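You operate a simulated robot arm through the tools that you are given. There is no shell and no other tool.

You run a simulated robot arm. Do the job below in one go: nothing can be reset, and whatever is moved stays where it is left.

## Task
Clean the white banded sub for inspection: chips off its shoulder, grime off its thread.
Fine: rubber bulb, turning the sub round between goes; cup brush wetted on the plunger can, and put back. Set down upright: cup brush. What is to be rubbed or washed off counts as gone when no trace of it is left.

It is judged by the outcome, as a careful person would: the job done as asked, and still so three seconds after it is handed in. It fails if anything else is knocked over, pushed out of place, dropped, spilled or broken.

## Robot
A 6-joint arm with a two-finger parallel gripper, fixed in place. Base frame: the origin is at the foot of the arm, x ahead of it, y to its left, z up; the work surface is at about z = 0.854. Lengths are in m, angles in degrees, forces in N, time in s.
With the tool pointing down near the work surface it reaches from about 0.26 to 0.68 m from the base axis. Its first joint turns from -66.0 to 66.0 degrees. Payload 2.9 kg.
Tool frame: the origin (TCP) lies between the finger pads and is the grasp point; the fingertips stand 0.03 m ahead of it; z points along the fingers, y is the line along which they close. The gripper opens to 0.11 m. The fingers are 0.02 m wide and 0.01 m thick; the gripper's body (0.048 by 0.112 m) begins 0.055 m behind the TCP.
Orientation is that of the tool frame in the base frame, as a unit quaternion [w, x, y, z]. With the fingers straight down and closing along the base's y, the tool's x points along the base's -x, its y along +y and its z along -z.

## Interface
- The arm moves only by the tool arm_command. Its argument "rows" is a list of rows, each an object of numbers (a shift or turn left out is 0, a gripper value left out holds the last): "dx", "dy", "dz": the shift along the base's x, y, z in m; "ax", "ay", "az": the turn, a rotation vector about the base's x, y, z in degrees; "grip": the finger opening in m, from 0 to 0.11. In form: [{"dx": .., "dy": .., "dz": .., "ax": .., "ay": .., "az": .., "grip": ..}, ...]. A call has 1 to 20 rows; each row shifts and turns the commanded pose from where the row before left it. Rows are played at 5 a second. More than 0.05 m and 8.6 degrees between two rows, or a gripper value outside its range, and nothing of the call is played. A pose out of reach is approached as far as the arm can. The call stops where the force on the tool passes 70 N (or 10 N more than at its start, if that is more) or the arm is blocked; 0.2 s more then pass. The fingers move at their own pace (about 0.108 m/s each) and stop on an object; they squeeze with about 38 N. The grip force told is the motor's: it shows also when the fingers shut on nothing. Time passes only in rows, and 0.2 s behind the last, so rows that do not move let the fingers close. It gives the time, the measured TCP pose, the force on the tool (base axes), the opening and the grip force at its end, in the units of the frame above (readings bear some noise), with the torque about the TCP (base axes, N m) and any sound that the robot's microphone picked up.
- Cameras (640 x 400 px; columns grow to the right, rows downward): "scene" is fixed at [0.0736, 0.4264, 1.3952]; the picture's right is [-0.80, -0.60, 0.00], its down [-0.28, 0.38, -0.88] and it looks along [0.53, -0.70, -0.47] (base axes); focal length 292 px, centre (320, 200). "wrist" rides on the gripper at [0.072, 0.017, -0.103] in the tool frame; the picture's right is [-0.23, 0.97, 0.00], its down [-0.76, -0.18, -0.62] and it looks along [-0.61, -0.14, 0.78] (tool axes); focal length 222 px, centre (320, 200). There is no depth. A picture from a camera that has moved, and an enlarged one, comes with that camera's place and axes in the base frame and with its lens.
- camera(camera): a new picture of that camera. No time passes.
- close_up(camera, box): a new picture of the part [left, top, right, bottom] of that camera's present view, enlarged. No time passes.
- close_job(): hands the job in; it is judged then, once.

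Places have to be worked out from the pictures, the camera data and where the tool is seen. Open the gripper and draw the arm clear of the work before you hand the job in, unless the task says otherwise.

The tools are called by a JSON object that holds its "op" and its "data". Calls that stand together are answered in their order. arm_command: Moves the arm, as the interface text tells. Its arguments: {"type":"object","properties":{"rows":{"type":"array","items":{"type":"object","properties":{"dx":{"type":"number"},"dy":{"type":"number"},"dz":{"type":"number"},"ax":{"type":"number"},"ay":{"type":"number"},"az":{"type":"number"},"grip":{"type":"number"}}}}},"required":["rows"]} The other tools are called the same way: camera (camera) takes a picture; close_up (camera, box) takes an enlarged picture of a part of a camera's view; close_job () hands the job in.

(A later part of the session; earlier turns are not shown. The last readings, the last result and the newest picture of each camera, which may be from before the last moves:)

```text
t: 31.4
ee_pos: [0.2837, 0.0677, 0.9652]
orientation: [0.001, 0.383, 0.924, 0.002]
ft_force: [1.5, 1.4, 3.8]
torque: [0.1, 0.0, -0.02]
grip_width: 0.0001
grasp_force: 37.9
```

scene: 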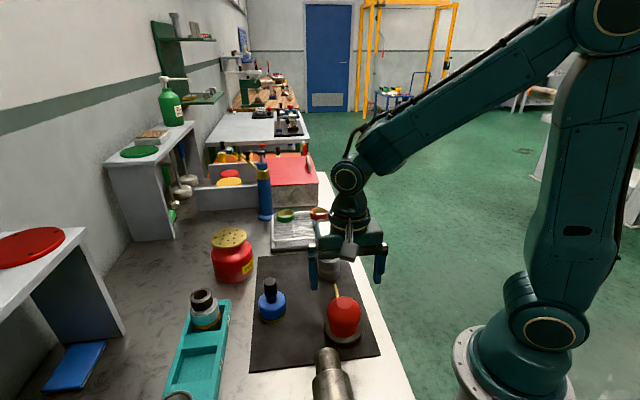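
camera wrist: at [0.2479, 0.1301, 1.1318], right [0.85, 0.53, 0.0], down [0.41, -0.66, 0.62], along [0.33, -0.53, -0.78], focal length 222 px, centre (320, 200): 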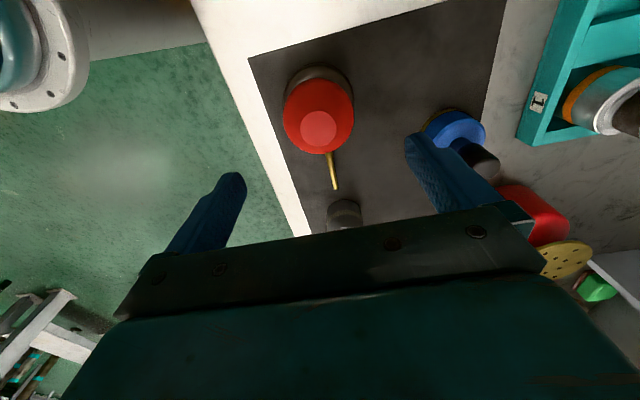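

At z≈0.965 the force is only 3.8 N after 5 mm of travel past contact, so the top does yield: it is pressable. I press further in small steps.

{"op": "arm_command", "data": {"rows": [{"dz": -0.004}, {}]}}

{"op": "arm_command", "data": {"rows": [{"dz": -0.004}, {}]}}

{"op": "close_up", "data": {"camera": "scene", "box": [300, 240, 380, 350]}}

```text
t: 32.0
ee_pos: [0.2824, 0.0682, 0.9634]
orientation: [0.0, 0.382, 0.924, -0.001]
ft_force: [0.7, 0.5, 3.6]
torque: [0.05, 0.0, 0.02]
grip_width: 0.0
grasp_force: 37.9
```

```text
t: 32.6
ee_pos: [0.2839, 0.0679, 0.9601]
orientation: [0.001, 0.382, 0.924, 0.0]
ft_force: [-1.2, 0.7, 21.9]
torque: [0.01, 0.05, 0.0]
grip_width: 0.0
grasp_force: 37.2
```

```text
3.64 times, centred on (340, 295) of scene
camera zoom: at [0.0734, 0.4264, 1.3952], right [-0.8, -0.6, 0.0], down [-0.28, 0.38, -0.88], along [0.53, -0.7, -0.47], focal length 1060 px, centre (247, -146)
```

zoom: 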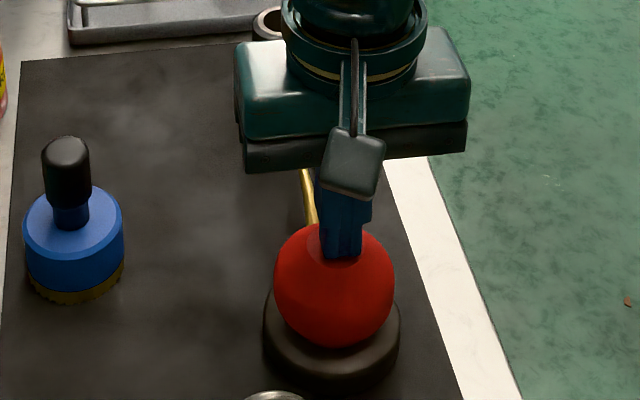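

The dome has moved down about 8 mm and hit its stop at 22 N, so pressing from above is the pump. I rise again and look at the sub's shoulder for any change.

{"op": "arm_command", "data": {"rows": [{"dz": 0.02}, {"dz": 0.04}, {"dz": 0.05}, {"dx": -0.01, "dy": 0.03, "dz": 0.05}, {"dx": -0.01, "dy": 0.04, "dz": 0.05}, {}]}}

{"op": "close_up", "data": {"camera": "scene", "box": [316, 238, 344, 268]}}

{"op": "close_up", "data": {"camera": "scene", "box": [300, 240, 380, 350]}}

{"op": "camera", "data": {"camera": "wrist"}}

```text
refused: row 4 steps farther than a row can; nothing moved
```

```text
13.33 times, centred on (330, 253) of scene
camera zoom: at [0.0734, 0.4264, 1.3952], right [-0.8, -0.6, 0.0], down [-0.28, 0.38, -0.88], along [0.53, -0.7, -0.47], focal length 3886 px, centre (187, -507)
```

zoom: 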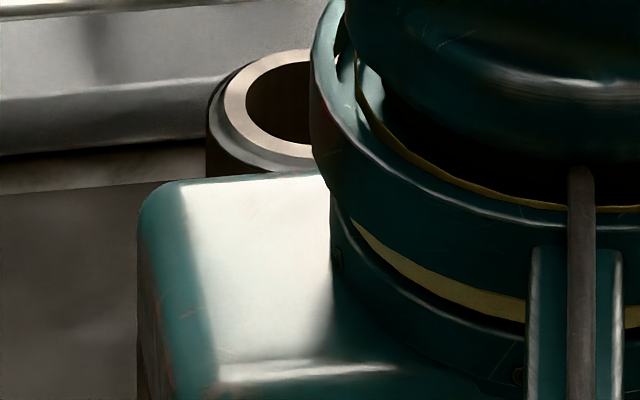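

```text
3.64 times, centred on (340, 295) of scene
camera zoom: at [0.0734, 0.4264, 1.3952], right [-0.8, -0.6, 0.0], down [-0.28, 0.38, -0.88], along [0.53, -0.7, -0.47], focal length 1060 px, centre (247, -146)
```

zoom: 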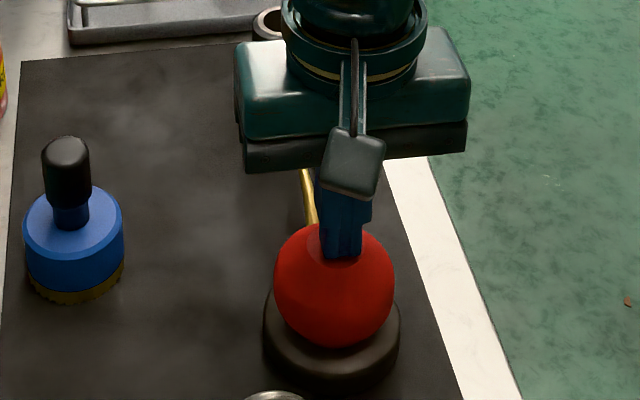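

```text
taken
camera wrist: at [0.2424, 0.1314, 1.0617], right [0.85, 0.53, 0.0], down [0.41, -0.66, 0.62], along [0.33, -0.53, -0.78], focal length 222 px, centre (320, 200)
```

wrist: 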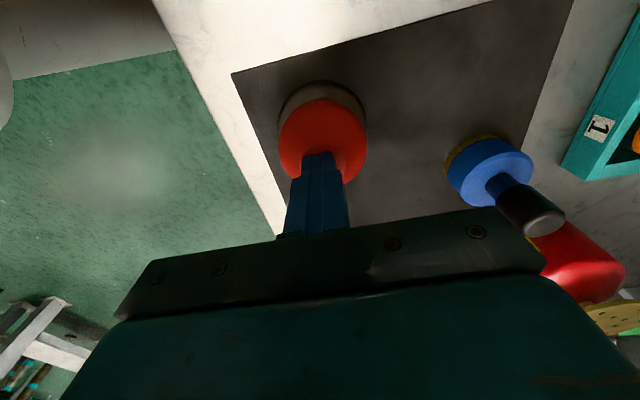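

The move was refused for too large a step, so nothing moved. I repeat it with smaller steps to rise off the bulb and clear the view.

{"op": "arm_command", "data": {"rows": [{"dz": 0.02}, {"dz": 0.04}, {"dz": 0.04}, {"dx": -0.005, "dy": 0.02, "dz": 0.04}, {"dx": -0.005, "dy": 0.02, "dz": 0.04}, {"dx": -0.005, "dy": 0.02, "dz": 0.04}, {"dx": -0.005, "dy": 0.02, "dz": 0.04}, {}]}}

{"op": "close_up", "data": {"camera": "scene", "box": [316, 238, 344, 268]}}

{"op": "close_up", "data": {"camera": "scene", "box": [300, 240, 380, 350]}}

{"op": "camera", "data": {"camera": "wrist"}}

```text
t: 34.4
ee_pos: [0.2615, 0.1493, 1.2197]
orientation: [0.0, 0.382, 0.924, 0.001]
ft_force: [-0.1, 0.3, -0.1]
torque: [0.0, 0.01, 0.0]
grip_width: 0.0002
grasp_force: 37.9
```

```text
13.33 times, centred on (330, 253) of scene
camera zoom: at [0.0736, 0.4264, 1.3952], right [-0.8, -0.6, 0.0], down [-0.28, 0.38, -0.88], along [0.53, -0.7, -0.47], focal length 3886 px, centre (187, -507)
```

zoom: 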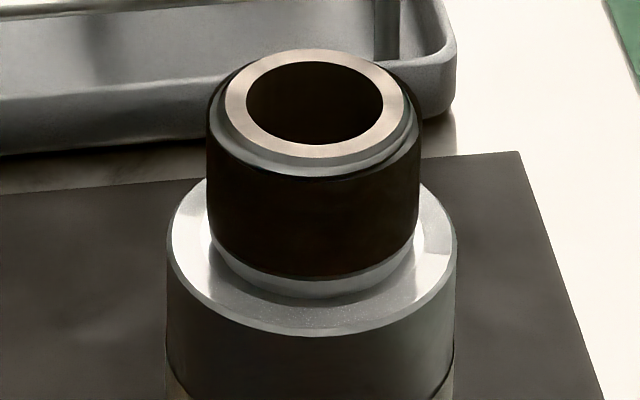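

```text
3.64 times, centred on (340, 295) of scene
camera zoom: at [0.0736, 0.4264, 1.3952], right [-0.8, -0.6, 0.0], down [-0.28, 0.38, -0.88], along [0.53, -0.7, -0.47], focal length 1060 px, centre (247, -146)
```

zoom: 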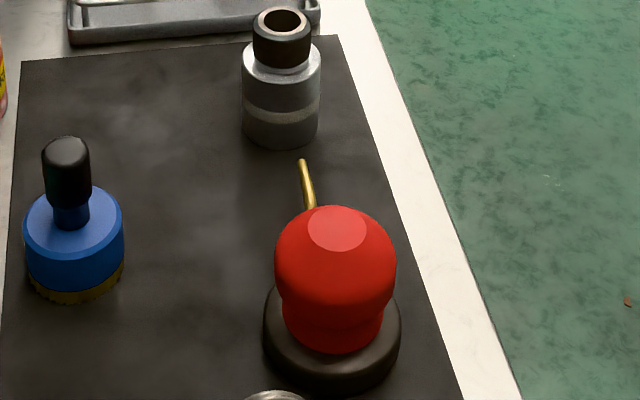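

```text
taken
camera wrist: at [0.2203, 0.2129, 1.323], right [0.85, 0.53, 0.0], down [0.41, -0.66, 0.62], along [0.33, -0.53, -0.78], focal length 222 px, centre (320, 200)
```

wrist: 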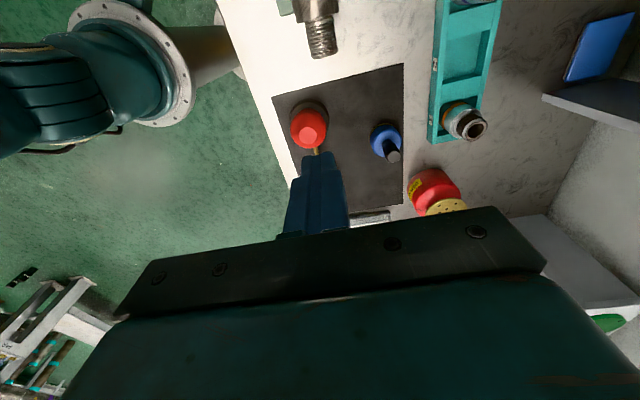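

The dome springs back, and the shoulder's left part looks brighter and cleaner than before while grains remain at the front: the puff works from the standing bulb. I zoom tighter to see what is left.

{"op": "close_up", "data": {"camera": "scene", "box": [321, 248, 340, 265]}}

{"op": "close_up", "data": {"camera": "scene", "box": [326, 254, 340, 264]}}

```text
16.00 times, centred on (330, 256) of scene
camera zoom: at [0.0736, 0.4264, 1.3952], right [-0.8, -0.6, 0.0], down [-0.28, 0.38, -0.88], along [0.53, -0.7, -0.47], focal length 4663 px, centre (152, -704)
```

zoom: 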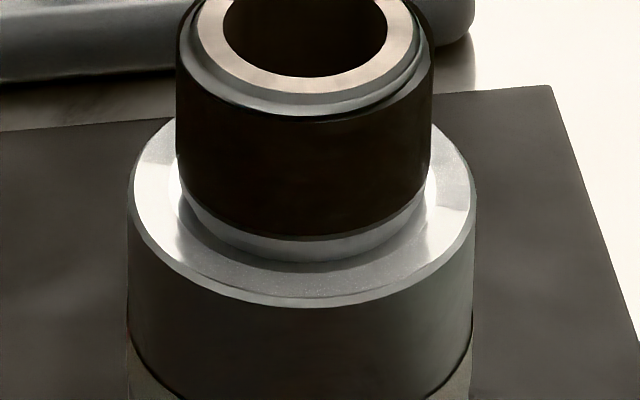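

```text
16.00 times, centred on (333, 259) of scene
camera zoom: at [0.0736, 0.4264, 1.3952], right [-0.8, -0.6, 0.0], down [-0.28, 0.38, -0.88], along [0.53, -0.7, -0.47], focal length 4663 px, centre (112, -744)
```

zoom: 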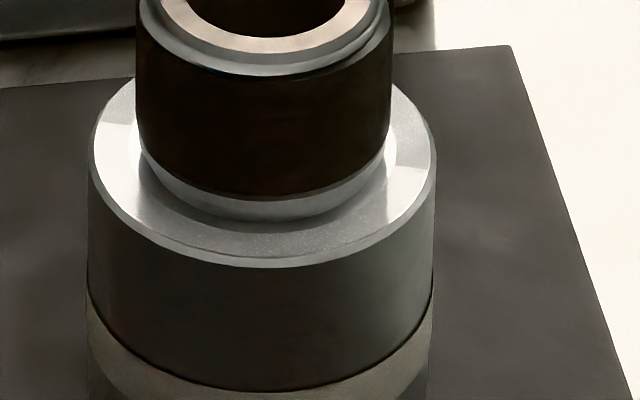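

One puff seems to have cleaned the front sector of the shoulder, with visible sector boundaries left and right. I look at it closer with the wrist camera from the nozzle side, opening the fingers out of the view.

{"op": "arm_command", "data": {"rows": [{"dx": 0.018, "dy": -0.0235, "dz": -0.034, "grip": 0.11}, {"dx": 0.018, "dy": -0.0235, "dz": -0.034}, {"dx": 0.018, "dy": -0.0235, "dz": -0.034}, {"dx": 0.018, "dy": -0.0235, "dz": -0.034}, {"dx": 0.018, "dy": -0.0235, "dz": -0.034}, {"dx": 0.018, "dy": -0.0235, "dz": -0.034}, {}]}}

{"op": "camera", "data": {"camera": "wrist"}}

{"op": "close_up", "data": {"camera": "wrist", "box": [270, 130, 370, 240]}}

```text
t: 36.0
ee_pos: [0.3695, 0.0031, 1.0162]
orientation: [0.0, 0.382, 0.924, 0.001]
ft_force: [0.2, -0.1, -0.3]
torque: [0.01, 0.0, 0.01]
grip_width: 0.11
grasp_force: 0.0
```

```text
taken
camera wrist: at [0.3299, 0.067, 1.1198], right [0.85, 0.53, 0.0], down [0.41, -0.66, 0.62], along [0.33, -0.53, -0.78], focal length 222 px, centre (320, 200)
```

wrist: 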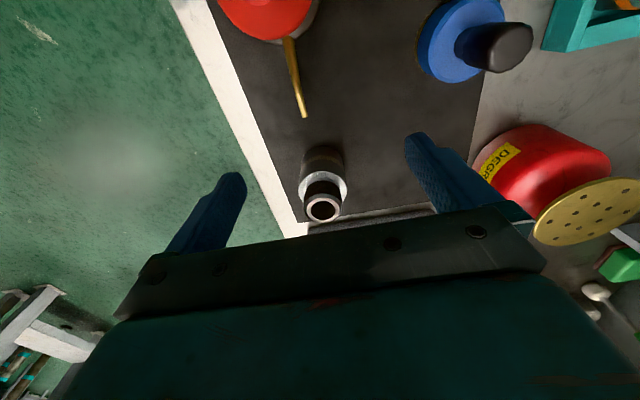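

```text
3.64 times, centred on (320, 185) of wrist
camera zoom: at [0.3299, 0.067, 1.1198], right [0.85, 0.53, 0.0], down [0.41, -0.66, 0.62], along [0.33, -0.53, -0.78], focal length 808 px, centre (320, 254)
```

zoom: 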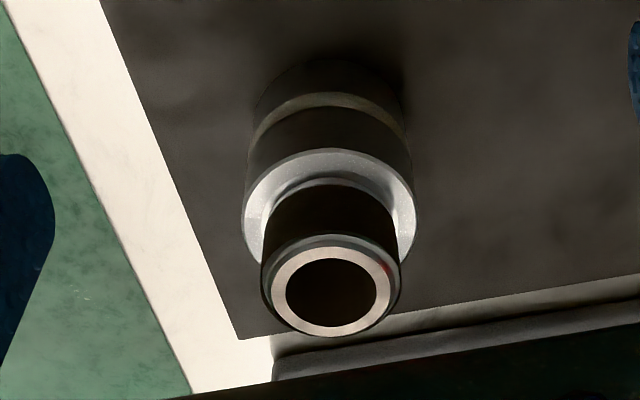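

I zoom on the shoulder from this side to compare the cleaned and uncleaned parts.

{"op": "close_up", "data": {"camera": "wrist", "box": [295, 160, 350, 210]}}

{"op": "close_up", "data": {"camera": "wrist", "box": [310, 165, 335, 185]}}

{"op": "close_up", "data": {"camera": "wrist", "box": [240, 0, 345, 130]}}

```text
8.00 times, centred on (322, 185) of wrist
camera zoom: at [0.3299, 0.067, 1.1198], right [0.85, 0.53, 0.0], down [0.41, -0.66, 0.62], along [0.33, -0.53, -0.78], focal length 1777 px, centre (300, 320)
```

zoom: 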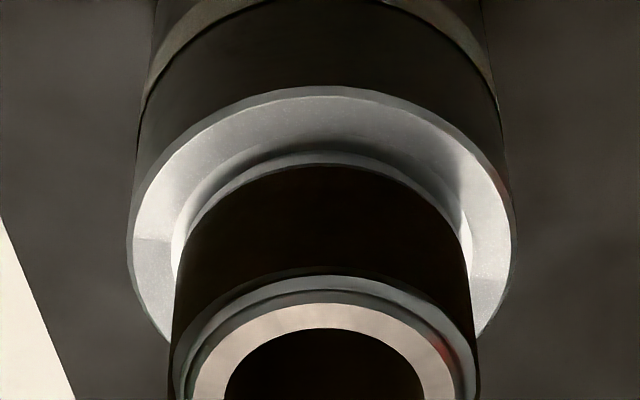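

```text
16.00 times, centred on (322, 175) of wrist
camera zoom: at [0.3299, 0.067, 1.1198], right [0.85, 0.53, 0.0], down [0.41, -0.66, 0.62], along [0.33, -0.53, -0.78], focal length 3554 px, centre (280, 600)
```

zoom: 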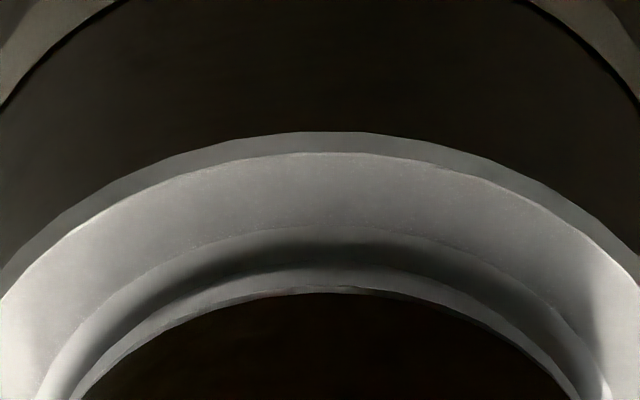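

```text
3.08 times, centred on (292, 65) of wrist
camera zoom: at [0.3299, 0.067, 1.1198], right [0.85, 0.53, 0.0], down [0.41, -0.66, 0.62], along [0.33, -0.53, -0.78], focal length 684 px, centre (405, 615)
```

zoom: 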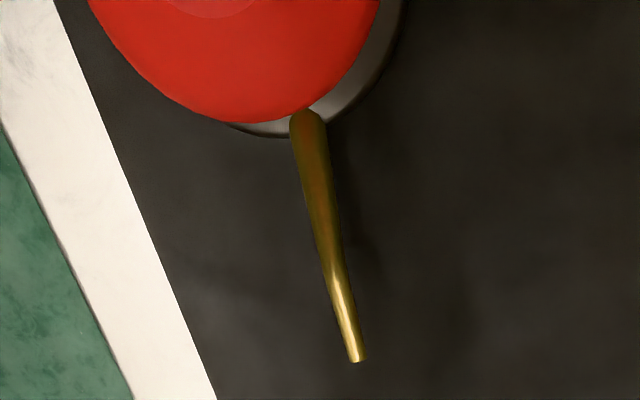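

The near half (about ±90°) of the shoulder is now smooth, with clear boundaries beyond which grain remains; so one puff clears the side facing the nozzle. Next I go over the sub at (0.4127, -0.0605) and descend to grasp its body for turning.

{"op": "arm_command", "data": {"rows": [{"dx": 0.0216, "dy": -0.0318, "grip": 0.11}, {"dx": 0.0216, "dy": -0.0318}, {"dz": -0.03}, {}]}}

{"op": "camera", "data": {"camera": "wrist"}}

{"op": "close_up", "data": {"camera": "scene", "box": [270, 190, 400, 320]}}

```text
t: 37.0
ee_pos: [0.4134, -0.0565, 0.9848]
orientation: [0.001, 0.382, 0.924, 0.0]
ft_force: [0.0, -0.2, 0.2]
torque: [0.0, 0.01, 0.0]
grip_width: 0.1097
grasp_force: 0.0
```

```text
taken
camera wrist: at [0.3727, 0.0066, 1.0883], right [0.85, 0.53, 0.0], down [0.41, -0.66, 0.62], along [0.33, -0.53, -0.78], focal length 222 px, centre (320, 200)
```

wrist: 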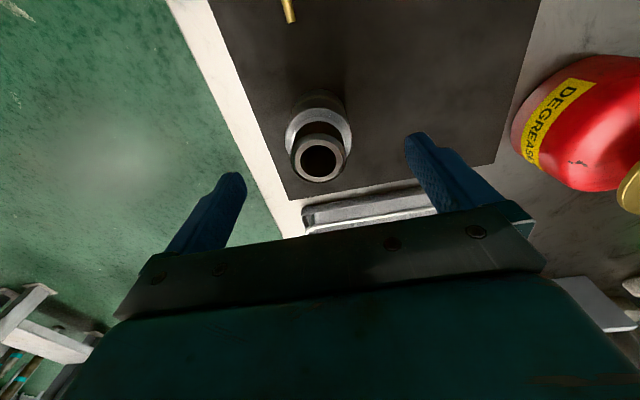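

```text
3.08 times, centred on (335, 255) of scene
camera zoom: at [0.0736, 0.4264, 1.3952], right [-0.8, -0.6, 0.0], down [-0.28, 0.38, -0.88], along [0.53, -0.7, -0.47], focal length 897 px, centre (274, 31)
```

zoom: 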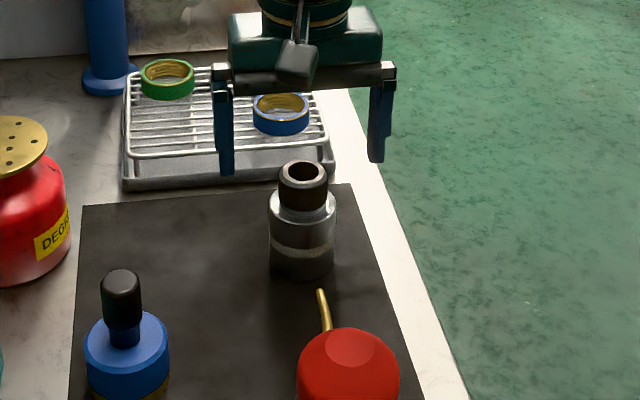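

The sub's top ring centre is at (0.4135, -0.061); the tool needs 4 mm more in -y. I correct and descend to z≈0.903 around the body.

{"op": "arm_command", "data": {"rows": [{"dy": -0.0042, "dz": -0.02}, {"dz": -0.03}, {"dz": -0.02}, {"dz": -0.0118}, {}]}}

{"op": "camera", "data": {"camera": "wrist"}}

```text
t: 38.2
ee_pos: [0.4148, -0.0623, 0.9021]
orientation: [0.0, 0.382, 0.924, 0.0]
ft_force: [0.7, 0.6, 0.2]
torque: [-0.03, -0.04, 0.03]
grip_width: 0.1099
grasp_force: 0.0
```

```text
taken
camera wrist: at [0.373, 0.001, 1.0054], right [0.85, 0.53, 0.0], down [0.41, -0.66, 0.62], along [0.33, -0.53, -0.78], focal length 222 px, centre (320, 200)
```

wrist: 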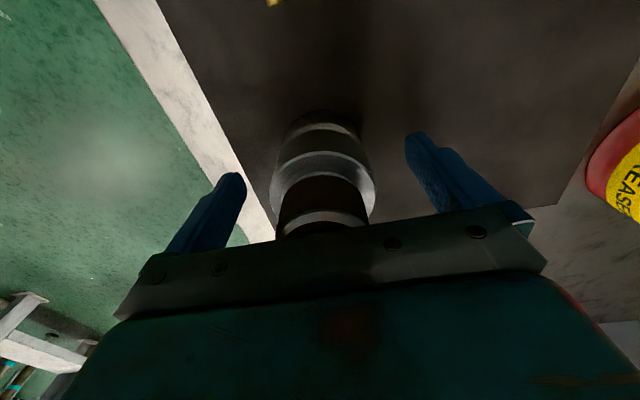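

The body is centred between the fingers without contact. I close on it in stages, then lift 4 mm.

{"op": "arm_command", "data": {"rows": [{"grip": 0.075}, {"grip": 0.065}, {"grip": 0.058}, {"grip": 0.05}, {"grip": 0.045}, {}]}}

{"op": "arm_command", "data": {"rows": [{"dz": 0.004}, {}]}}

```text
t: 39.6
ee_pos: [0.413, -0.062, 0.9029]
orientation: [0.0, 0.382, 0.924, -0.001]
ft_force: [1.8, 1.1, 1.1]
torque: [-0.01, -0.01, 0.05]
grip_width: 0.0551
grasp_force: 38.1
```

```text
t: 40.2
ee_pos: [0.4133, -0.0634, 0.9071]
orientation: [0.0, 0.381, 0.924, 0.0]
ft_force: [-0.4, -0.2, -2.8]
torque: [0.0, 0.02, 0.0]
grip_width: 0.055
grasp_force: 38.7
```

The sub (Ø0.055) is held at 38 N and lifted slightly (2.8 N). I turn it by +120° in place, then lower it again.

{"op": "arm_command", "data": {"rows": [{"az": 8.571}, {"az": 8.571}, {"az": 8.571}, {"az": 8.571}, {"az": 8.571}, {"az": 8.571}, {"az": 8.571}, {"az": 8.571}, {"az": 8.571}, {"az": 8.571}, {"az": 8.571}, {"az": 8.571}, {"az": 8.571}, {"az": 8.571}, {}]}}

{"op": "arm_command", "data": {"rows": [{"dz": -0.002}, {"dz": -0.002}, {}]}}

```text
t: 43.4
ee_pos: [0.4151, -0.0591, 0.906]
orientation: [0.0, -0.61, 0.792, 0.0]
ft_force: [-0.2, 0.0, -3.6]
torque: [0.02, -0.01, -0.01]
grip_width: 0.0552
grasp_force: 38.2
```

```text
t: 44.2
ee_pos: [0.4143, -0.0593, 0.9039]
orientation: [0.0, -0.609, 0.793, 0.0]
ft_force: [0.6, 0.7, -2.2]
torque: [0.01, 0.02, 0.01]
grip_width: 0.0549
grasp_force: 37.5
```

The force still reads -2.2 N, so the sub is barely off the mat. I lower a millimetre at a time until the weight is taken.

{"op": "arm_command", "data": {"rows": [{"dz": -0.001}, {}]}}

{"op": "arm_command", "data": {"rows": [{"dz": -0.001}, {}]}}

```text
t: 44.8
ee_pos: [0.412, -0.0595, 0.9024]
orientation: [-0.001, -0.61, 0.792, 0.0]
ft_force: [0.1, 0.4, 1.1]
torque: [0.08, 0.02, -0.01]
grip_width: 0.055
grasp_force: 37.7
```

```text
t: 45.4
ee_pos: [0.4141, -0.0606, 0.902]
orientation: [0.001, -0.608, 0.794, -0.001]
ft_force: [-9.7, 2.7, 30.6]
torque: [0.07, 0.59, -0.42]
grip_width: 0.0555
grasp_force: 37.6
```

The sub is firmly on the mat now, pressed with 30 N. I ease up 1 mm and open the fingers, then rise straight up.

{"op": "arm_command", "data": {"rows": [{"dz": 0.001}, {}, {"grip": 0.06}, {"grip": 0.075}, {"grip": 0.09}, {}]}}

{"op": "arm_command", "data": {"rows": [{"dz": 0.03}, {"dz": 0.04}, {"dz": 0.03}, {}]}}

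{"op": "close_up", "data": {"camera": "scene", "box": [270, 190, 400, 320]}}

{"op": "close_up", "data": {"camera": "scene", "box": [316, 238, 344, 268]}}

```text
t: 46.8
ee_pos: [0.4137, -0.059, 0.9017]
orientation: [0.0, -0.61, 0.793, 0.001]
ft_force: [-0.7, -0.4, -0.2]
torque: [-0.03, 0.01, 0.0]
grip_width: 0.0901
grasp_force: 0.1
```

```text
t: 47.8
ee_pos: [0.4158, -0.0607, 0.9997]
orientation: [0.0, -0.609, 0.793, 0.001]
ft_force: [0.7, 0.4, 0.4]
torque: [-0.01, 0.01, -0.03]
grip_width: 0.0902
grasp_force: 0.1
```

```text
3.08 times, centred on (335, 255) of scene
camera zoom: at [0.0736, 0.4264, 1.3952], right [-0.8, -0.6, 0.0], down [-0.28, 0.38, -0.88], along [0.53, -0.7, -0.47], focal length 897 px, centre (274, 31)
```

zoom: 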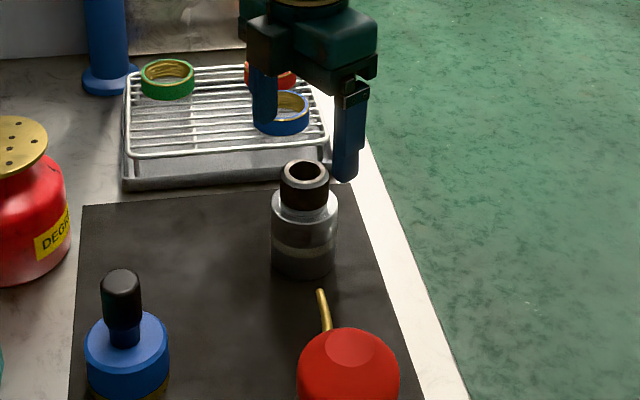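

```text
13.33 times, centred on (330, 253) of scene
camera zoom: at [0.0736, 0.4264, 1.3952], right [-0.8, -0.6, 0.0], down [-0.28, 0.38, -0.88], along [0.53, -0.7, -0.47], focal length 3886 px, centre (187, -507)
```

zoom: 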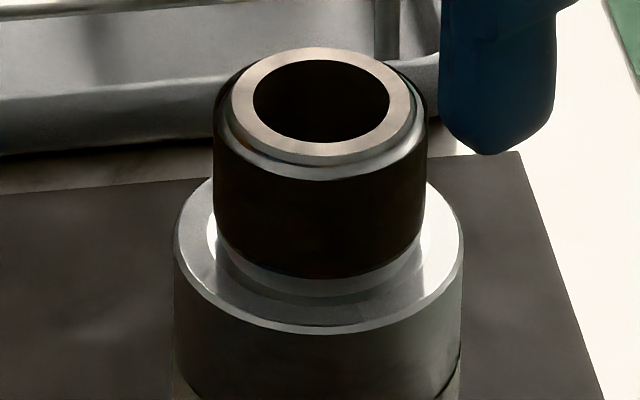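

The sub stands turned, and a sharp boundary shows clean metal on the right and grain on the left/front, as expected. I go back over the bulb, close the fingers, and press it twice.

{"op": "arm_command", "data": {"rows": [{"dx": -0.0328, "dy": 0.032, "grip": 0.0}, {"dx": -0.0328, "dy": 0.032}, {"dx": -0.0328, "dy": 0.032}, {"dx": -0.0328, "dy": 0.032}, {"dz": -0.02}, {}]}}

{"op": "camera", "data": {"camera": "wrist"}}

```text
t: 49.2
ee_pos: [0.2818, 0.0697, 0.9792]
orientation: [0.0, -0.609, 0.793, 0.0]
ft_force: [1.1, -0.3, 0.3]
torque: [0.04, 0.03, -0.01]
grip_width: 0.0001
grasp_force: 37.7
```

```text
taken
camera wrist: at [0.2448, 0.0047, 1.0828], right [-0.88, 0.47, 0.0], down [0.37, 0.69, 0.62], along [0.29, 0.55, -0.78], focal length 222 px, centre (320, 200)
```

wrist: 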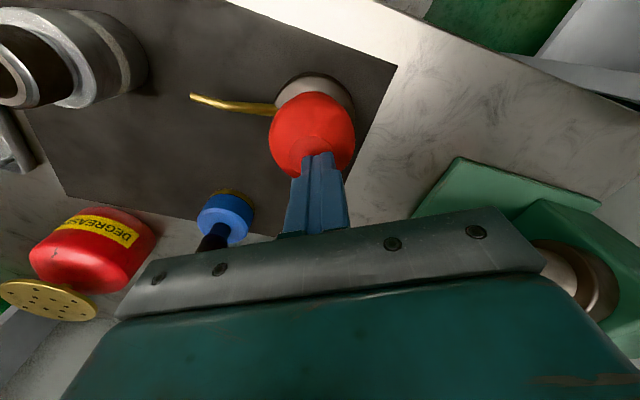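

The closed fingertips are over the bulb's flat top. I press down about 19 mm, release, and press once more.

{"op": "arm_command", "data": {"rows": [{"dx": 0.002, "dy": -0.0015, "dz": -0.007}, {"dz": -0.006}, {"dz": -0.006}, {}]}}

{"op": "arm_command", "data": {"rows": [{"dz": 0.01}, {"dz": 0.005}, {}, {"dz": -0.005}, {"dz": -0.006}, {"dz": -0.004}, {}]}}

{"op": "close_up", "data": {"camera": "wrist", "box": [0, 0, 360, 225]}}

```text
t: 50.2
ee_pos: [0.2824, 0.0667, 0.9632]
orientation: [0.0, -0.609, 0.793, -0.001]
ft_force: [-1.4, 2.9, 4.7]
torque: [0.05, 0.02, -0.01]
grip_width: 0.0002
grasp_force: 37.6
```

```text
t: 51.8
ee_pos: [0.2846, 0.0671, 0.962]
orientation: [0.001, -0.609, 0.793, -0.001]
ft_force: [1.6, 2.1, 3.3]
torque: [0.07, -0.03, 0.0]
grip_width: 0.0
grasp_force: 37.8
```

```text
1.78 times, centred on (180, 112) of wrist
camera zoom: at [0.2483, 0.0013, 1.0653], right [-0.88, 0.47, 0.0], down [0.37, 0.69, 0.62], along [0.29, 0.55, -0.78], focal length 395 px, centre (569, 356)
```

zoom: 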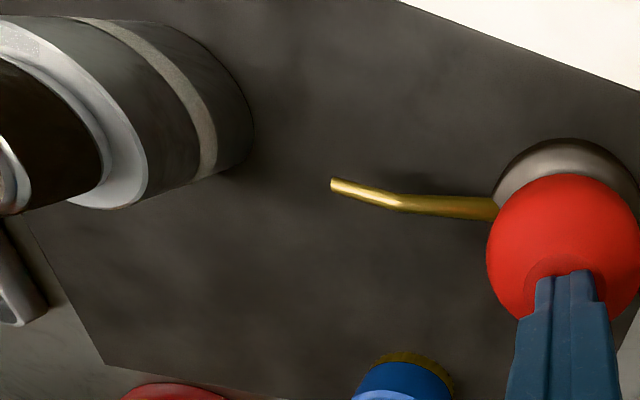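

The force is only 3-5 N, so the dome is not at its stop yet. I press a little further to reach it, then release and repeat once.

{"op": "arm_command", "data": {"rows": [{"dz": -0.003}, {"dz": -0.003}, {}]}}

{"op": "arm_command", "data": {"rows": [{"dz": 0.01}, {"dz": 0.008}, {}, {"dz": -0.008}, {"dz": -0.006}, {"dz": -0.005}, {}]}}

{"op": "close_up", "data": {"camera": "wrist", "box": [0, 0, 360, 225]}}

```text
t: 52.6
ee_pos: [0.2848, 0.0657, 0.9565]
orientation: [0.0, -0.609, 0.793, -0.002]
ft_force: [-2.9, -3.0, 39.8]
torque: [-0.09, 0.17, 0.04]
grip_width: 0.0
grasp_force: 37.5
```

```text
t: 54.2
ee_pos: [0.2839, 0.0665, 0.9554]
orientation: [0.002, -0.609, 0.793, -0.001]
ft_force: [-6.7, -4.6, 48.9]
torque: [-0.15, 0.2, -0.01]
grip_width: 0.0
grasp_force: 37.8
```

```text
1.78 times, centred on (180, 112) of wrist
camera zoom: at [0.2472, 0.0006, 1.0598], right [-0.88, 0.47, 0.0], down [0.37, 0.69, 0.63], along [0.3, 0.55, -0.78], focal length 395 px, centre (569, 356)
```

zoom: 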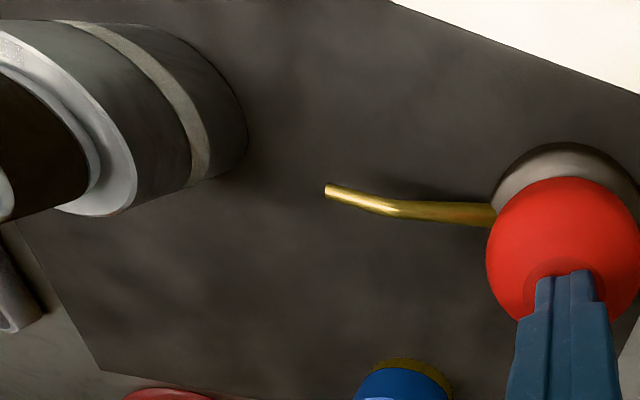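

Both presses reached the stop (40-49 N). I rise, turn back to yaw -45° while moving to the viewing spot on the nozzle side, and open the fingers.

{"op": "arm_command", "data": {"rows": [{"dz": 0.02}, {"dz": 0.04}, {"dx": 0.0061, "dy": -0.0045, "az": -8.571, "grip": 0.11}, {"dx": 0.0061, "dy": -0.0045, "az": -8.571}, {"dx": 0.0061, "dy": -0.0045, "az": -8.571}, {"dx": 0.0061, "dy": -0.0045, "az": -8.571}, {"dx": 0.0061, "dy": -0.0045, "az": -8.571}, {"dx": 0.0061, "dy": -0.0045, "az": -8.571}, {"dx": 0.0061, "dy": -0.0045, "az": -8.571}, {"dx": 0.0061, "dy": -0.0045, "az": -8.571}, {"dx": 0.0061, "dy": -0.0045, "az": -8.571}, {"dx": 0.0061, "dy": -0.0045, "az": -8.571}, {"dx": 0.0061, "dy": -0.0045, "az": -8.571}, {"dx": 0.0061, "dy": -0.0045, "az": -8.571}, {"dx": 0.0061, "dy": -0.0045, "az": -8.571}, {"dx": 0.0061, "dy": -0.0045, "az": -8.571}, {}]}}

{"op": "camera", "data": {"camera": "wrist"}}

{"op": "close_up", "data": {"camera": "wrist", "box": [295, 160, 350, 210]}}

{"op": "close_up", "data": {"camera": "scene", "box": [316, 238, 344, 268]}}

```text
t: 57.8
ee_pos: [0.3688, 0.003, 1.0147]
orientation: [0.0, 0.384, 0.923, 0.0]
ft_force: [-0.8, 0.2, 0.0]
torque: [0.02, 0.02, -0.06]
grip_width: 0.11
grasp_force: 0.1
```

```text
taken
camera wrist: at [0.3283, 0.0663, 1.1183], right [0.85, 0.53, 0.0], down [0.41, -0.66, 0.62], along [0.33, -0.53, -0.78], focal length 222 px, centre (320, 200)
```

wrist: 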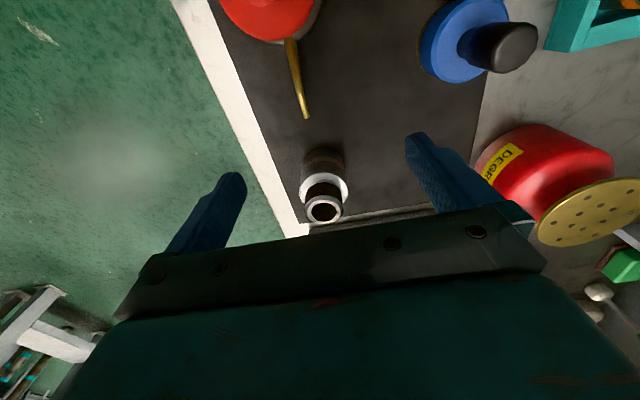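

```text
8.00 times, centred on (322, 185) of wrist
camera zoom: at [0.3283, 0.0663, 1.1183], right [0.85, 0.53, 0.0], down [0.41, -0.66, 0.62], along [0.33, -0.53, -0.78], focal length 1777 px, centre (300, 320)
```

zoom: 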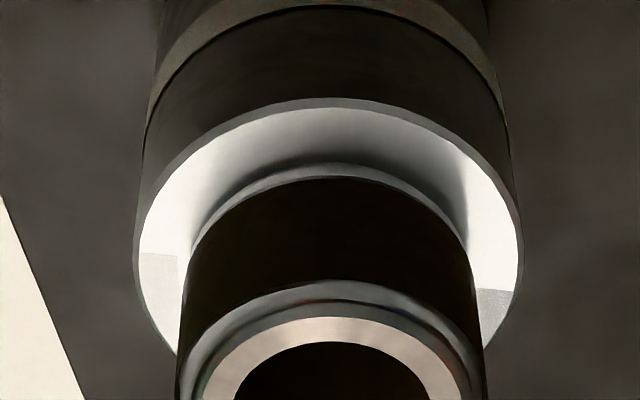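

```text
13.33 times, centred on (330, 253) of scene
camera zoom: at [0.0736, 0.4264, 1.3952], right [-0.8, -0.6, 0.0], down [-0.28, 0.38, -0.88], along [0.53, -0.7, -0.47], focal length 3886 px, centre (187, -507)
```

zoom: 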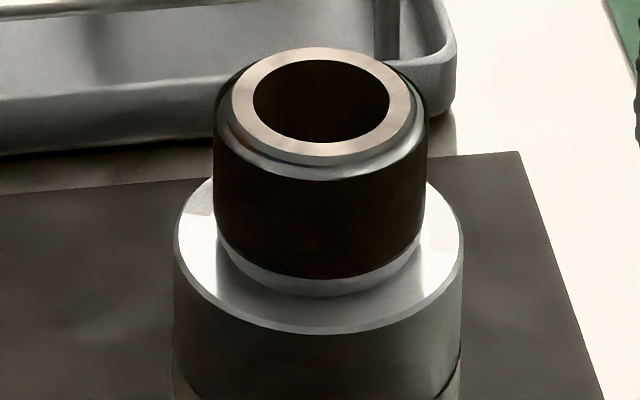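

With two full presses the near half is now bright and smooth, while grain remains beyond ±90°. I return over the sub to grasp it again for the next +120° turn.

{"op": "arm_command", "data": {"rows": [{"dx": 0.0225, "dy": -0.0315}, {"dx": 0.0225, "dy": -0.0315}, {"dz": -0.03}, {}]}}

{"op": "close_up", "data": {"camera": "wrist", "box": [240, 70, 400, 200]}}

```text
t: 58.8
ee_pos: [0.4164, -0.0613, 0.9848]
orientation: [0.0, 0.382, 0.924, -0.001]
ft_force: [-0.1, -0.2, -0.8]
torque: [-0.02, 0.02, -0.01]
grip_width: 0.1102
grasp_force: 0.1
```

```text
3.08 times, centred on (320, 135) of wrist
camera zoom: at [0.3762, 0.0029, 1.0891], right [0.85, 0.53, 0.0], down [0.41, -0.66, 0.62], along [0.33, -0.53, -0.78], focal length 684 px, centre (320, 400)
```

zoom: 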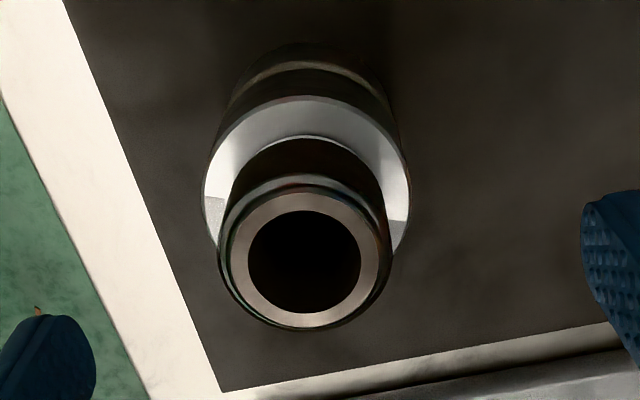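

The ring centre is at about (0.412, -0.061), so I shift -3.5 mm in x, descend and close on the body.

{"op": "arm_command", "data": {"rows": [{"dx": -0.0035, "dz": -0.02}, {"dz": -0.03}, {"dz": -0.02}, {"dz": -0.0115}, {"grip": 0.075}, {"grip": 0.065}, {"grip": 0.058}, {"grip": 0.05}, {"grip": 0.045}, {}]}}

{"op": "arm_command", "data": {"rows": [{"dz": 0.004}, {}]}}

```text
t: 61.0
ee_pos: [0.4121, -0.0595, 0.905]
orientation: [0.0, 0.382, 0.924, 0.0]
ft_force: [0.2, 0.1, 0.1]
torque: [-0.01, 0.03, -0.02]
grip_width: 0.0555
grasp_force: 38.0
```

```text
t: 61.6
ee_pos: [0.411, -0.0594, 0.9086]
orientation: [0.0, 0.382, 0.924, 0.0]
ft_force: [0.4, 0.2, -3.1]
torque: [0.0, 0.01, 0.0]
grip_width: 0.0553
grasp_force: 38.0
```

The sub is gripped and lifted (about 3 N). I turn it another +120° and lower it in small steps until it rests.

{"op": "arm_command", "data": {"rows": [{"az": 8.571}, {"az": 8.571}, {"az": 8.571}, {"az": 8.571}, {"az": 8.571}, {"az": 8.571}, {"az": 8.571}, {"az": 8.571}, {"az": 8.571}, {"az": 8.571}, {"az": 8.571}, {"az": 8.571}, {"az": 8.571}, {"az": 8.571}, {"dz": -0.002}, {"dz": -0.002}, {}]}}

{"op": "arm_command", "data": {"rows": [{"dz": -0.001}, {}]}}

```text
t: 65.2
ee_pos: [0.4106, -0.0586, 0.9044]
orientation: [0.001, -0.609, 0.793, 0.0]
ft_force: [-7.5, -3.1, 27.8]
torque: [0.1, 0.56, 0.43]
grip_width: 0.0553
grasp_force: 37.6
```

```text
t: 65.8
ee_pos: [0.4121, -0.0586, 0.903]
orientation: [0.001, -0.609, 0.793, 0.0]
ft_force: [-5.8, -3.4, 31.0]
torque: [0.11, 0.41, 0.24]
grip_width: 0.0554
grasp_force: 38.0
```

The sub rests on the mat (about 30 N press). I ease up, open, rise, and go to the bulb with closed fingers.

{"op": "arm_command", "data": {"rows": [{"dz": 0.0015}, {}, {"grip": 0.06}, {"grip": 0.075}, {"grip": 0.09}, {}, {"dz": 0.03}, {"dz": 0.04}, {"dz": 0.03}, {}]}}

{"op": "close_up", "data": {"camera": "scene", "box": [316, 238, 344, 268]}}

{"op": "arm_command", "data": {"rows": [{"dx": -0.0318, "dy": 0.0315, "grip": 0.0}, {"dx": -0.0318, "dy": 0.0315}, {"dx": -0.0318, "dy": 0.0315}, {"dx": -0.0318, "dy": 0.0315}, {"dz": -0.02}, {}]}}

{"op": "camera", "data": {"camera": "wrist"}}

```text
t: 68.0
ee_pos: [0.4107, -0.06, 1.003]
orientation: [0.001, -0.61, 0.793, -0.001]
ft_force: [0.4, 0.0, 0.1]
torque: [0.02, 0.0, 0.03]
grip_width: 0.09
grasp_force: 0.0
```

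```text
13.33 times, centred on (330, 253) of scene
camera zoom: at [0.0736, 0.4264, 1.3952], right [-0.8, -0.6, 0.0], down [-0.28, 0.38, -0.88], along [0.53, -0.7, -0.47], focal length 3886 px, centre (187, -507)
```

zoom: 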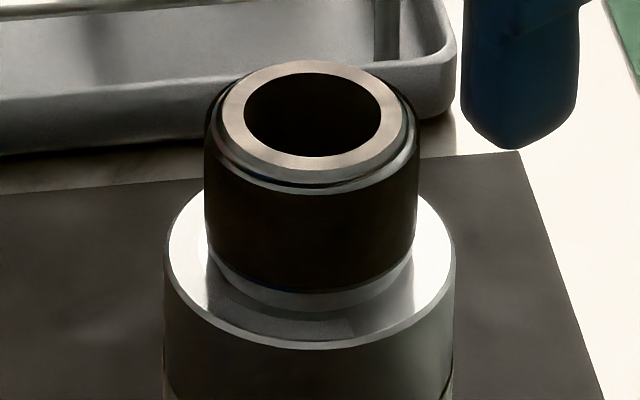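

```text
t: 69.4
ee_pos: [0.2842, 0.0663, 0.9846]
orientation: [0.001, -0.61, 0.793, 0.0]
ft_force: [-0.3, 0.3, -0.2]
torque: [-0.02, 0.01, 0.03]
grip_width: 0.0
grasp_force: 37.7
```

```text
taken
camera wrist: at [0.2485, 0.001, 1.0875], right [-0.88, 0.47, 0.0], down [0.37, 0.69, 0.62], along [0.29, 0.55, -0.78], focal length 222 px, centre (320, 200)
```

wrist: 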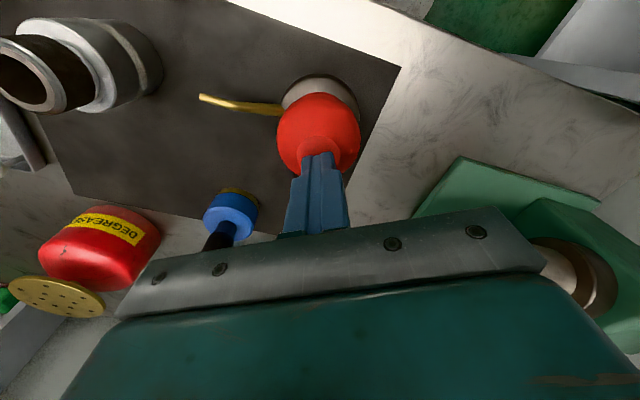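

The fingertips are over the bulb's top at z≈0.985. I press down to the stop three times with releases between.

{"op": "arm_command", "data": {"rows": [{"dz": -0.01}, {"dz": -0.007}, {"dz": -0.005}, {"dz": -0.0055}, {}, {}]}}

{"op": "arm_command", "data": {"rows": [{"dz": 0.01}, {"dz": 0.008}, {}, {"dz": -0.008}, {"dz": -0.006}, {"dz": -0.004}, {}, {}]}}

{"op": "arm_command", "data": {"rows": [{"dz": 0.01}, {"dz": 0.008}, {}, {"dz": -0.008}, {"dz": -0.006}, {"dz": -0.004}, {}, {}]}}

```text
t: 70.8
ee_pos: [0.2837, 0.0665, 0.9579]
orientation: [0.002, -0.61, 0.793, 0.0]
ft_force: [-6.1, 8.5, 35.9]
torque: [0.28, 0.2, 0.03]
grip_width: 0.0
grasp_force: 38.1
```

```text
t: 72.6
ee_pos: [0.2843, 0.0669, 0.9585]
orientation: [0.001, -0.609, 0.793, -0.002]
ft_force: [3.5, -4.9, 20.7]
torque: [-0.18, -0.09, -0.05]
grip_width: 0.0001
grasp_force: 37.4
```

```text
t: 74.4
ee_pos: [0.2845, 0.068, 0.9594]
orientation: [0.001, -0.609, 0.793, 0.0]
ft_force: [0.1, 4.7, 29.7]
torque: [0.13, 0.01, 0.04]
grip_width: 0.0
grasp_force: 37.4
```

Three presses reached the stop (21-36 N). I rise, turn back to yaw -45° while moving to the viewing spot, and check the shoulder again.

{"op": "arm_command", "data": {"rows": [{"dz": 0.02}, {"dz": 0.037}, {"dx": 0.0061, "dy": -0.0046, "az": -8.571, "grip": 0.11}, {"dx": 0.0061, "dy": -0.0046, "az": -8.571}, {"dx": 0.0061, "dy": -0.0046, "az": -8.571}, {"dx": 0.0061, "dy": -0.0046, "az": -8.571}, {"dx": 0.0061, "dy": -0.0046, "az": -8.571}, {"dx": 0.0061, "dy": -0.0046, "az": -8.571}, {"dx": 0.0061, "dy": -0.0046, "az": -8.571}, {"dx": 0.0061, "dy": -0.0046, "az": -8.571}, {"dx": 0.0061, "dy": -0.0046, "az": -8.571}, {"dx": 0.0061, "dy": -0.0046, "az": -8.571}, {"dx": 0.0061, "dy": -0.0046, "az": -8.571}, {"dx": 0.0061, "dy": -0.0046, "az": -8.571}, {"dx": 0.0061, "dy": -0.0046, "az": -8.571}, {"dx": 0.0061, "dy": -0.0046, "az": -8.571}, {}]}}

{"op": "camera", "data": {"camera": "wrist"}}

{"op": "close_up", "data": {"camera": "wrist", "box": [295, 160, 350, 210]}}

{"op": "close_up", "data": {"camera": "scene", "box": [316, 238, 344, 268]}}

```text
t: 78.0
ee_pos: [0.37, 0.0005, 1.0136]
orientation: [-0.001, 0.384, 0.923, 0.001]
ft_force: [-0.1, 0.6, 0.5]
torque: [0.02, -0.01, 0.05]
grip_width: 0.1101
grasp_force: 0.0
```

```text
taken
camera wrist: at [0.3291, 0.0653, 1.1169], right [0.85, 0.53, 0.0], down [0.41, -0.66, 0.62], along [0.33, -0.53, -0.78], focal length 222 px, centre (320, 200)
```

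wrist: 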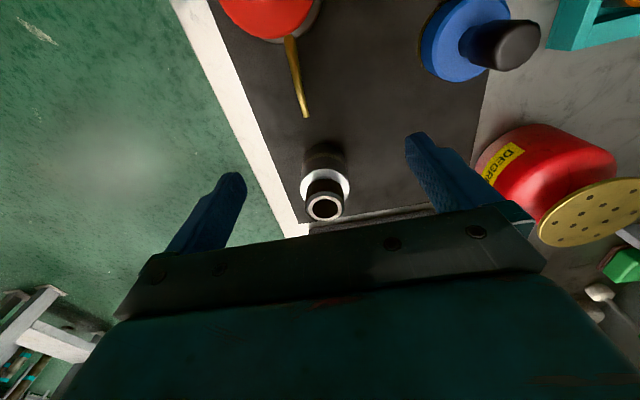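

```text
8.00 times, centred on (322, 185) of wrist
camera zoom: at [0.3291, 0.0653, 1.1169], right [0.85, 0.53, 0.0], down [0.41, -0.66, 0.62], along [0.33, -0.53, -0.78], focal length 1777 px, centre (300, 320)
```

zoom: 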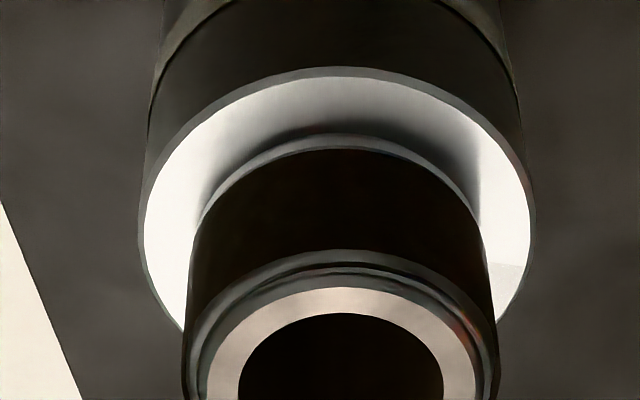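

```text
13.33 times, centred on (330, 253) of scene
camera zoom: at [0.0736, 0.4264, 1.3952], right [-0.8, -0.6, 0.0], down [-0.28, 0.38, -0.88], along [0.53, -0.7, -0.47], focal length 3886 px, centre (187, -507)
```

zoom: 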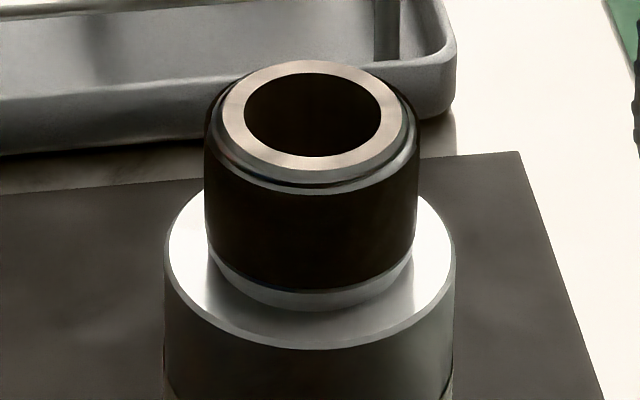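

Nearly all of the shoulder is now clean white; only a patch beyond the right-hand boundary still shows grain. I turn the sub once more by +120° so that patch faces the nozzle.

{"op": "arm_command", "data": {"rows": [{"dx": 0.021, "dy": -0.0305}, {"dx": 0.021, "dy": -0.0305}, {"dz": -0.03}, {}]}}

{"op": "close_up", "data": {"camera": "wrist", "box": [240, 70, 400, 200]}}

```text
t: 79.0
ee_pos: [0.4131, -0.0596, 0.9833]
orientation: [0.0, 0.382, 0.924, 0.0]
ft_force: [-0.4, 0.0, -0.7]
torque: [0.01, 0.0, 0.03]
grip_width: 0.1098
grasp_force: 0.1
```

```text
3.08 times, centred on (320, 135) of wrist
camera zoom: at [0.3722, 0.0034, 1.0862], right [0.85, 0.53, 0.0], down [0.41, -0.66, 0.62], along [0.33, -0.53, -0.78], focal length 684 px, centre (320, 400)
```

zoom: 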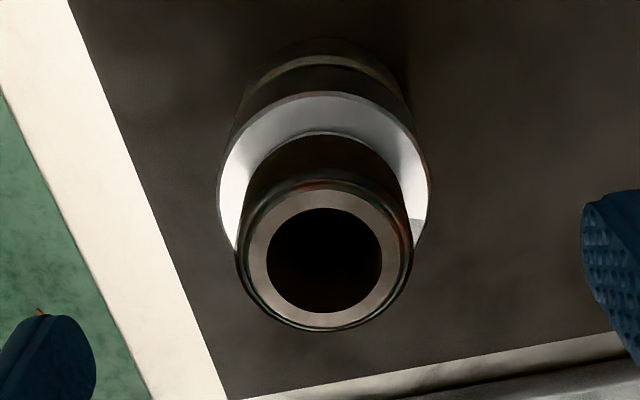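

The sub's centre reads about (0.411, -0.057). I shift slightly, descend, close on the body and lift 4 mm.

{"op": "arm_command", "data": {"rows": [{"dx": -0.002, "dy": 0.002, "dz": -0.02}, {"dz": -0.03}, {"dz": -0.02}, {"dz": -0.009}, {"grip": 0.075}, {"grip": 0.065}, {"grip": 0.058}, {"grip": 0.05}, {"grip": 0.045}, {}]}}

{"op": "arm_command", "data": {"rows": [{"dz": 0.004}, {}]}}

```text
t: 81.2
ee_pos: [0.4084, -0.0568, 0.9034]
orientation: [0.0, 0.381, 0.924, -0.001]
ft_force: [1.1, 1.3, -0.2]
torque: [-0.01, -0.09, 0.02]
grip_width: 0.0557
grasp_force: 38.0
```

```text
t: 81.8
ee_pos: [0.4082, -0.0569, 0.9083]
orientation: [0.0, 0.382, 0.924, 0.0]
ft_force: [0.3, -0.1, -1.9]
torque: [0.0, 0.03, 0.03]
grip_width: 0.0554
grasp_force: 38.5
```

The sub is held and lifted. I turn it +120° and set it down again.

{"op": "arm_command", "data": {"rows": [{"az": 8.571}, {"az": 8.571}, {"az": 8.571}, {"az": 8.571}, {"az": 8.571}, {"az": 8.571}, {"az": 8.571}, {"az": 8.571}, {"az": 8.571}, {"az": 8.571}, {"az": 8.571}, {"az": 8.571}, {"az": 8.571}, {"az": 8.571}, {"dz": -0.002}, {"dz": -0.0015}, {}]}}

{"op": "arm_command", "data": {"rows": [{"dz": -0.001}, {}]}}

```text
t: 85.4
ee_pos: [0.4072, -0.057, 0.9061]
orientation: [-0.001, -0.609, 0.793, 0.0]
ft_force: [0.5, -0.6, -2.1]
torque: [-0.01, -0.02, -0.01]
grip_width: 0.0558
grasp_force: 37.7
```

```text
t: 86.0
ee_pos: [0.4082, -0.0571, 0.904]
orientation: [0.0, -0.609, 0.793, 0.0]
ft_force: [0.0, -0.4, -3.0]
torque: [-0.03, 0.02, 0.0]
grip_width: 0.0557
grasp_force: 38.4
```

The weight is still on the gripper, so I lower a millimetre at a time.

{"op": "arm_command", "data": {"rows": [{"dz": -0.001}, {}]}}

{"op": "arm_command", "data": {"rows": [{"dz": -0.0007}, {}]}}

```text
t: 86.6
ee_pos: [0.4078, -0.0579, 0.9037]
orientation: [0.0, -0.609, 0.793, -0.001]
ft_force: [-4.8, -1.6, 6.6]
torque: [0.07, 0.03, 0.02]
grip_width: 0.0555
grasp_force: 37.9
```

```text
t: 87.2
ee_pos: [0.4079, -0.0561, 0.9048]
orientation: [0.001, -0.609, 0.793, -0.001]
ft_force: [-10.6, -1.4, 30.5]
torque: [0.13, 0.5, -0.03]
grip_width: 0.0556
grasp_force: 38.5
```

It is resting. I ease off, open, rise, move to the bulb with closed fingers, and press it three times.

{"op": "arm_command", "data": {"rows": [{"dz": 0.001}, {}, {"grip": 0.06}, {"grip": 0.075}, {"grip": 0.09}, {}, {"dz": 0.03}, {"dz": 0.04}, {"dz": 0.03}, {}]}}

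{"op": "arm_command", "data": {"rows": [{"dx": -0.0311, "dy": 0.031, "grip": 0.0}, {"dx": -0.0311, "dy": 0.031}, {"dx": -0.0311, "dy": 0.031}, {"dx": -0.0311, "dy": 0.031}, {"dz": -0.02}, {}]}}

{"op": "camera", "data": {"camera": "wrist"}}

```text
t: 89.4
ee_pos: [0.4097, -0.0537, 1.0057]
orientation: [0.0, -0.61, 0.793, 0.0]
ft_force: [-0.1, -0.5, -0.1]
torque: [0.0, 0.01, -0.02]
grip_width: 0.0901
grasp_force: 0.1
```

```text
t: 90.8
ee_pos: [0.2832, 0.0693, 0.9844]
orientation: [-0.001, -0.61, 0.793, 0.0]
ft_force: [-0.1, 0.6, -0.7]
torque: [0.01, 0.02, 0.04]
grip_width: 0.0
grasp_force: 37.1
```

```text
taken
camera wrist: at [0.2468, 0.0033, 1.0872], right [-0.88, 0.47, 0.0], down [0.37, 0.69, 0.62], along [0.29, 0.55, -0.78], focal length 222 px, centre (320, 200)
```

wrist: 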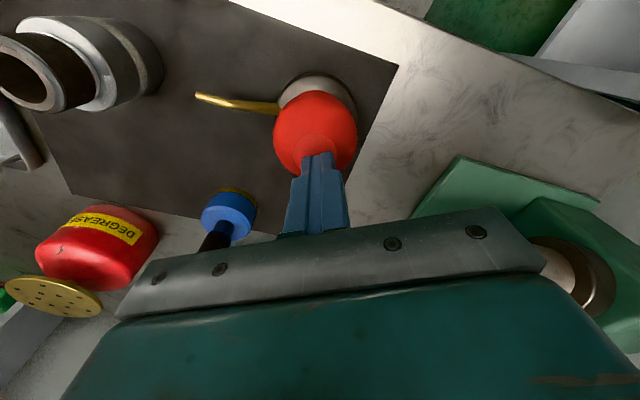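

The fingertips are again over the bulb's top at z≈0.984. I press to the stop three times.

{"op": "arm_command", "data": {"rows": [{"dx": 0.001, "dy": -0.0015, "dz": -0.01}, {"dz": -0.007}, {"dz": -0.005}, {"dz": -0.005}, {}, {}]}}

{"op": "arm_command", "data": {"rows": [{"dz": 0.01}, {"dz": 0.008}, {}, {"dz": -0.008}, {"dz": -0.006}, {"dz": -0.004}, {}, {}]}}

{"op": "arm_command", "data": {"rows": [{"dz": 0.01}, {"dz": 0.008}, {}, {"dz": -0.008}, {"dz": -0.006}, {"dz": -0.005}, {}, {}]}}

```text
t: 92.2
ee_pos: [0.2842, 0.0662, 0.9576]
orientation: [0.001, -0.61, 0.792, 0.001]
ft_force: [-17.8, 9.1, 40.5]
torque: [0.24, 0.51, 0.04]
grip_width: 0.0
grasp_force: 37.6
```

```text
t: 94.0
ee_pos: [0.2859, 0.0662, 0.9574]
orientation: [0.001, -0.61, 0.792, 0.0]
ft_force: [-10.4, 1.7, 34.9]
torque: [0.06, 0.35, 0.05]
grip_width: 0.0001
grasp_force: 38.3
```

```text
t: 95.8
ee_pos: [0.2866, 0.0661, 0.9572]
orientation: [0.002, -0.609, 0.793, -0.001]
ft_force: [-7.1, -0.6, 51.6]
torque: [-0.07, 0.18, -0.02]
grip_width: 0.0
grasp_force: 38.1
```

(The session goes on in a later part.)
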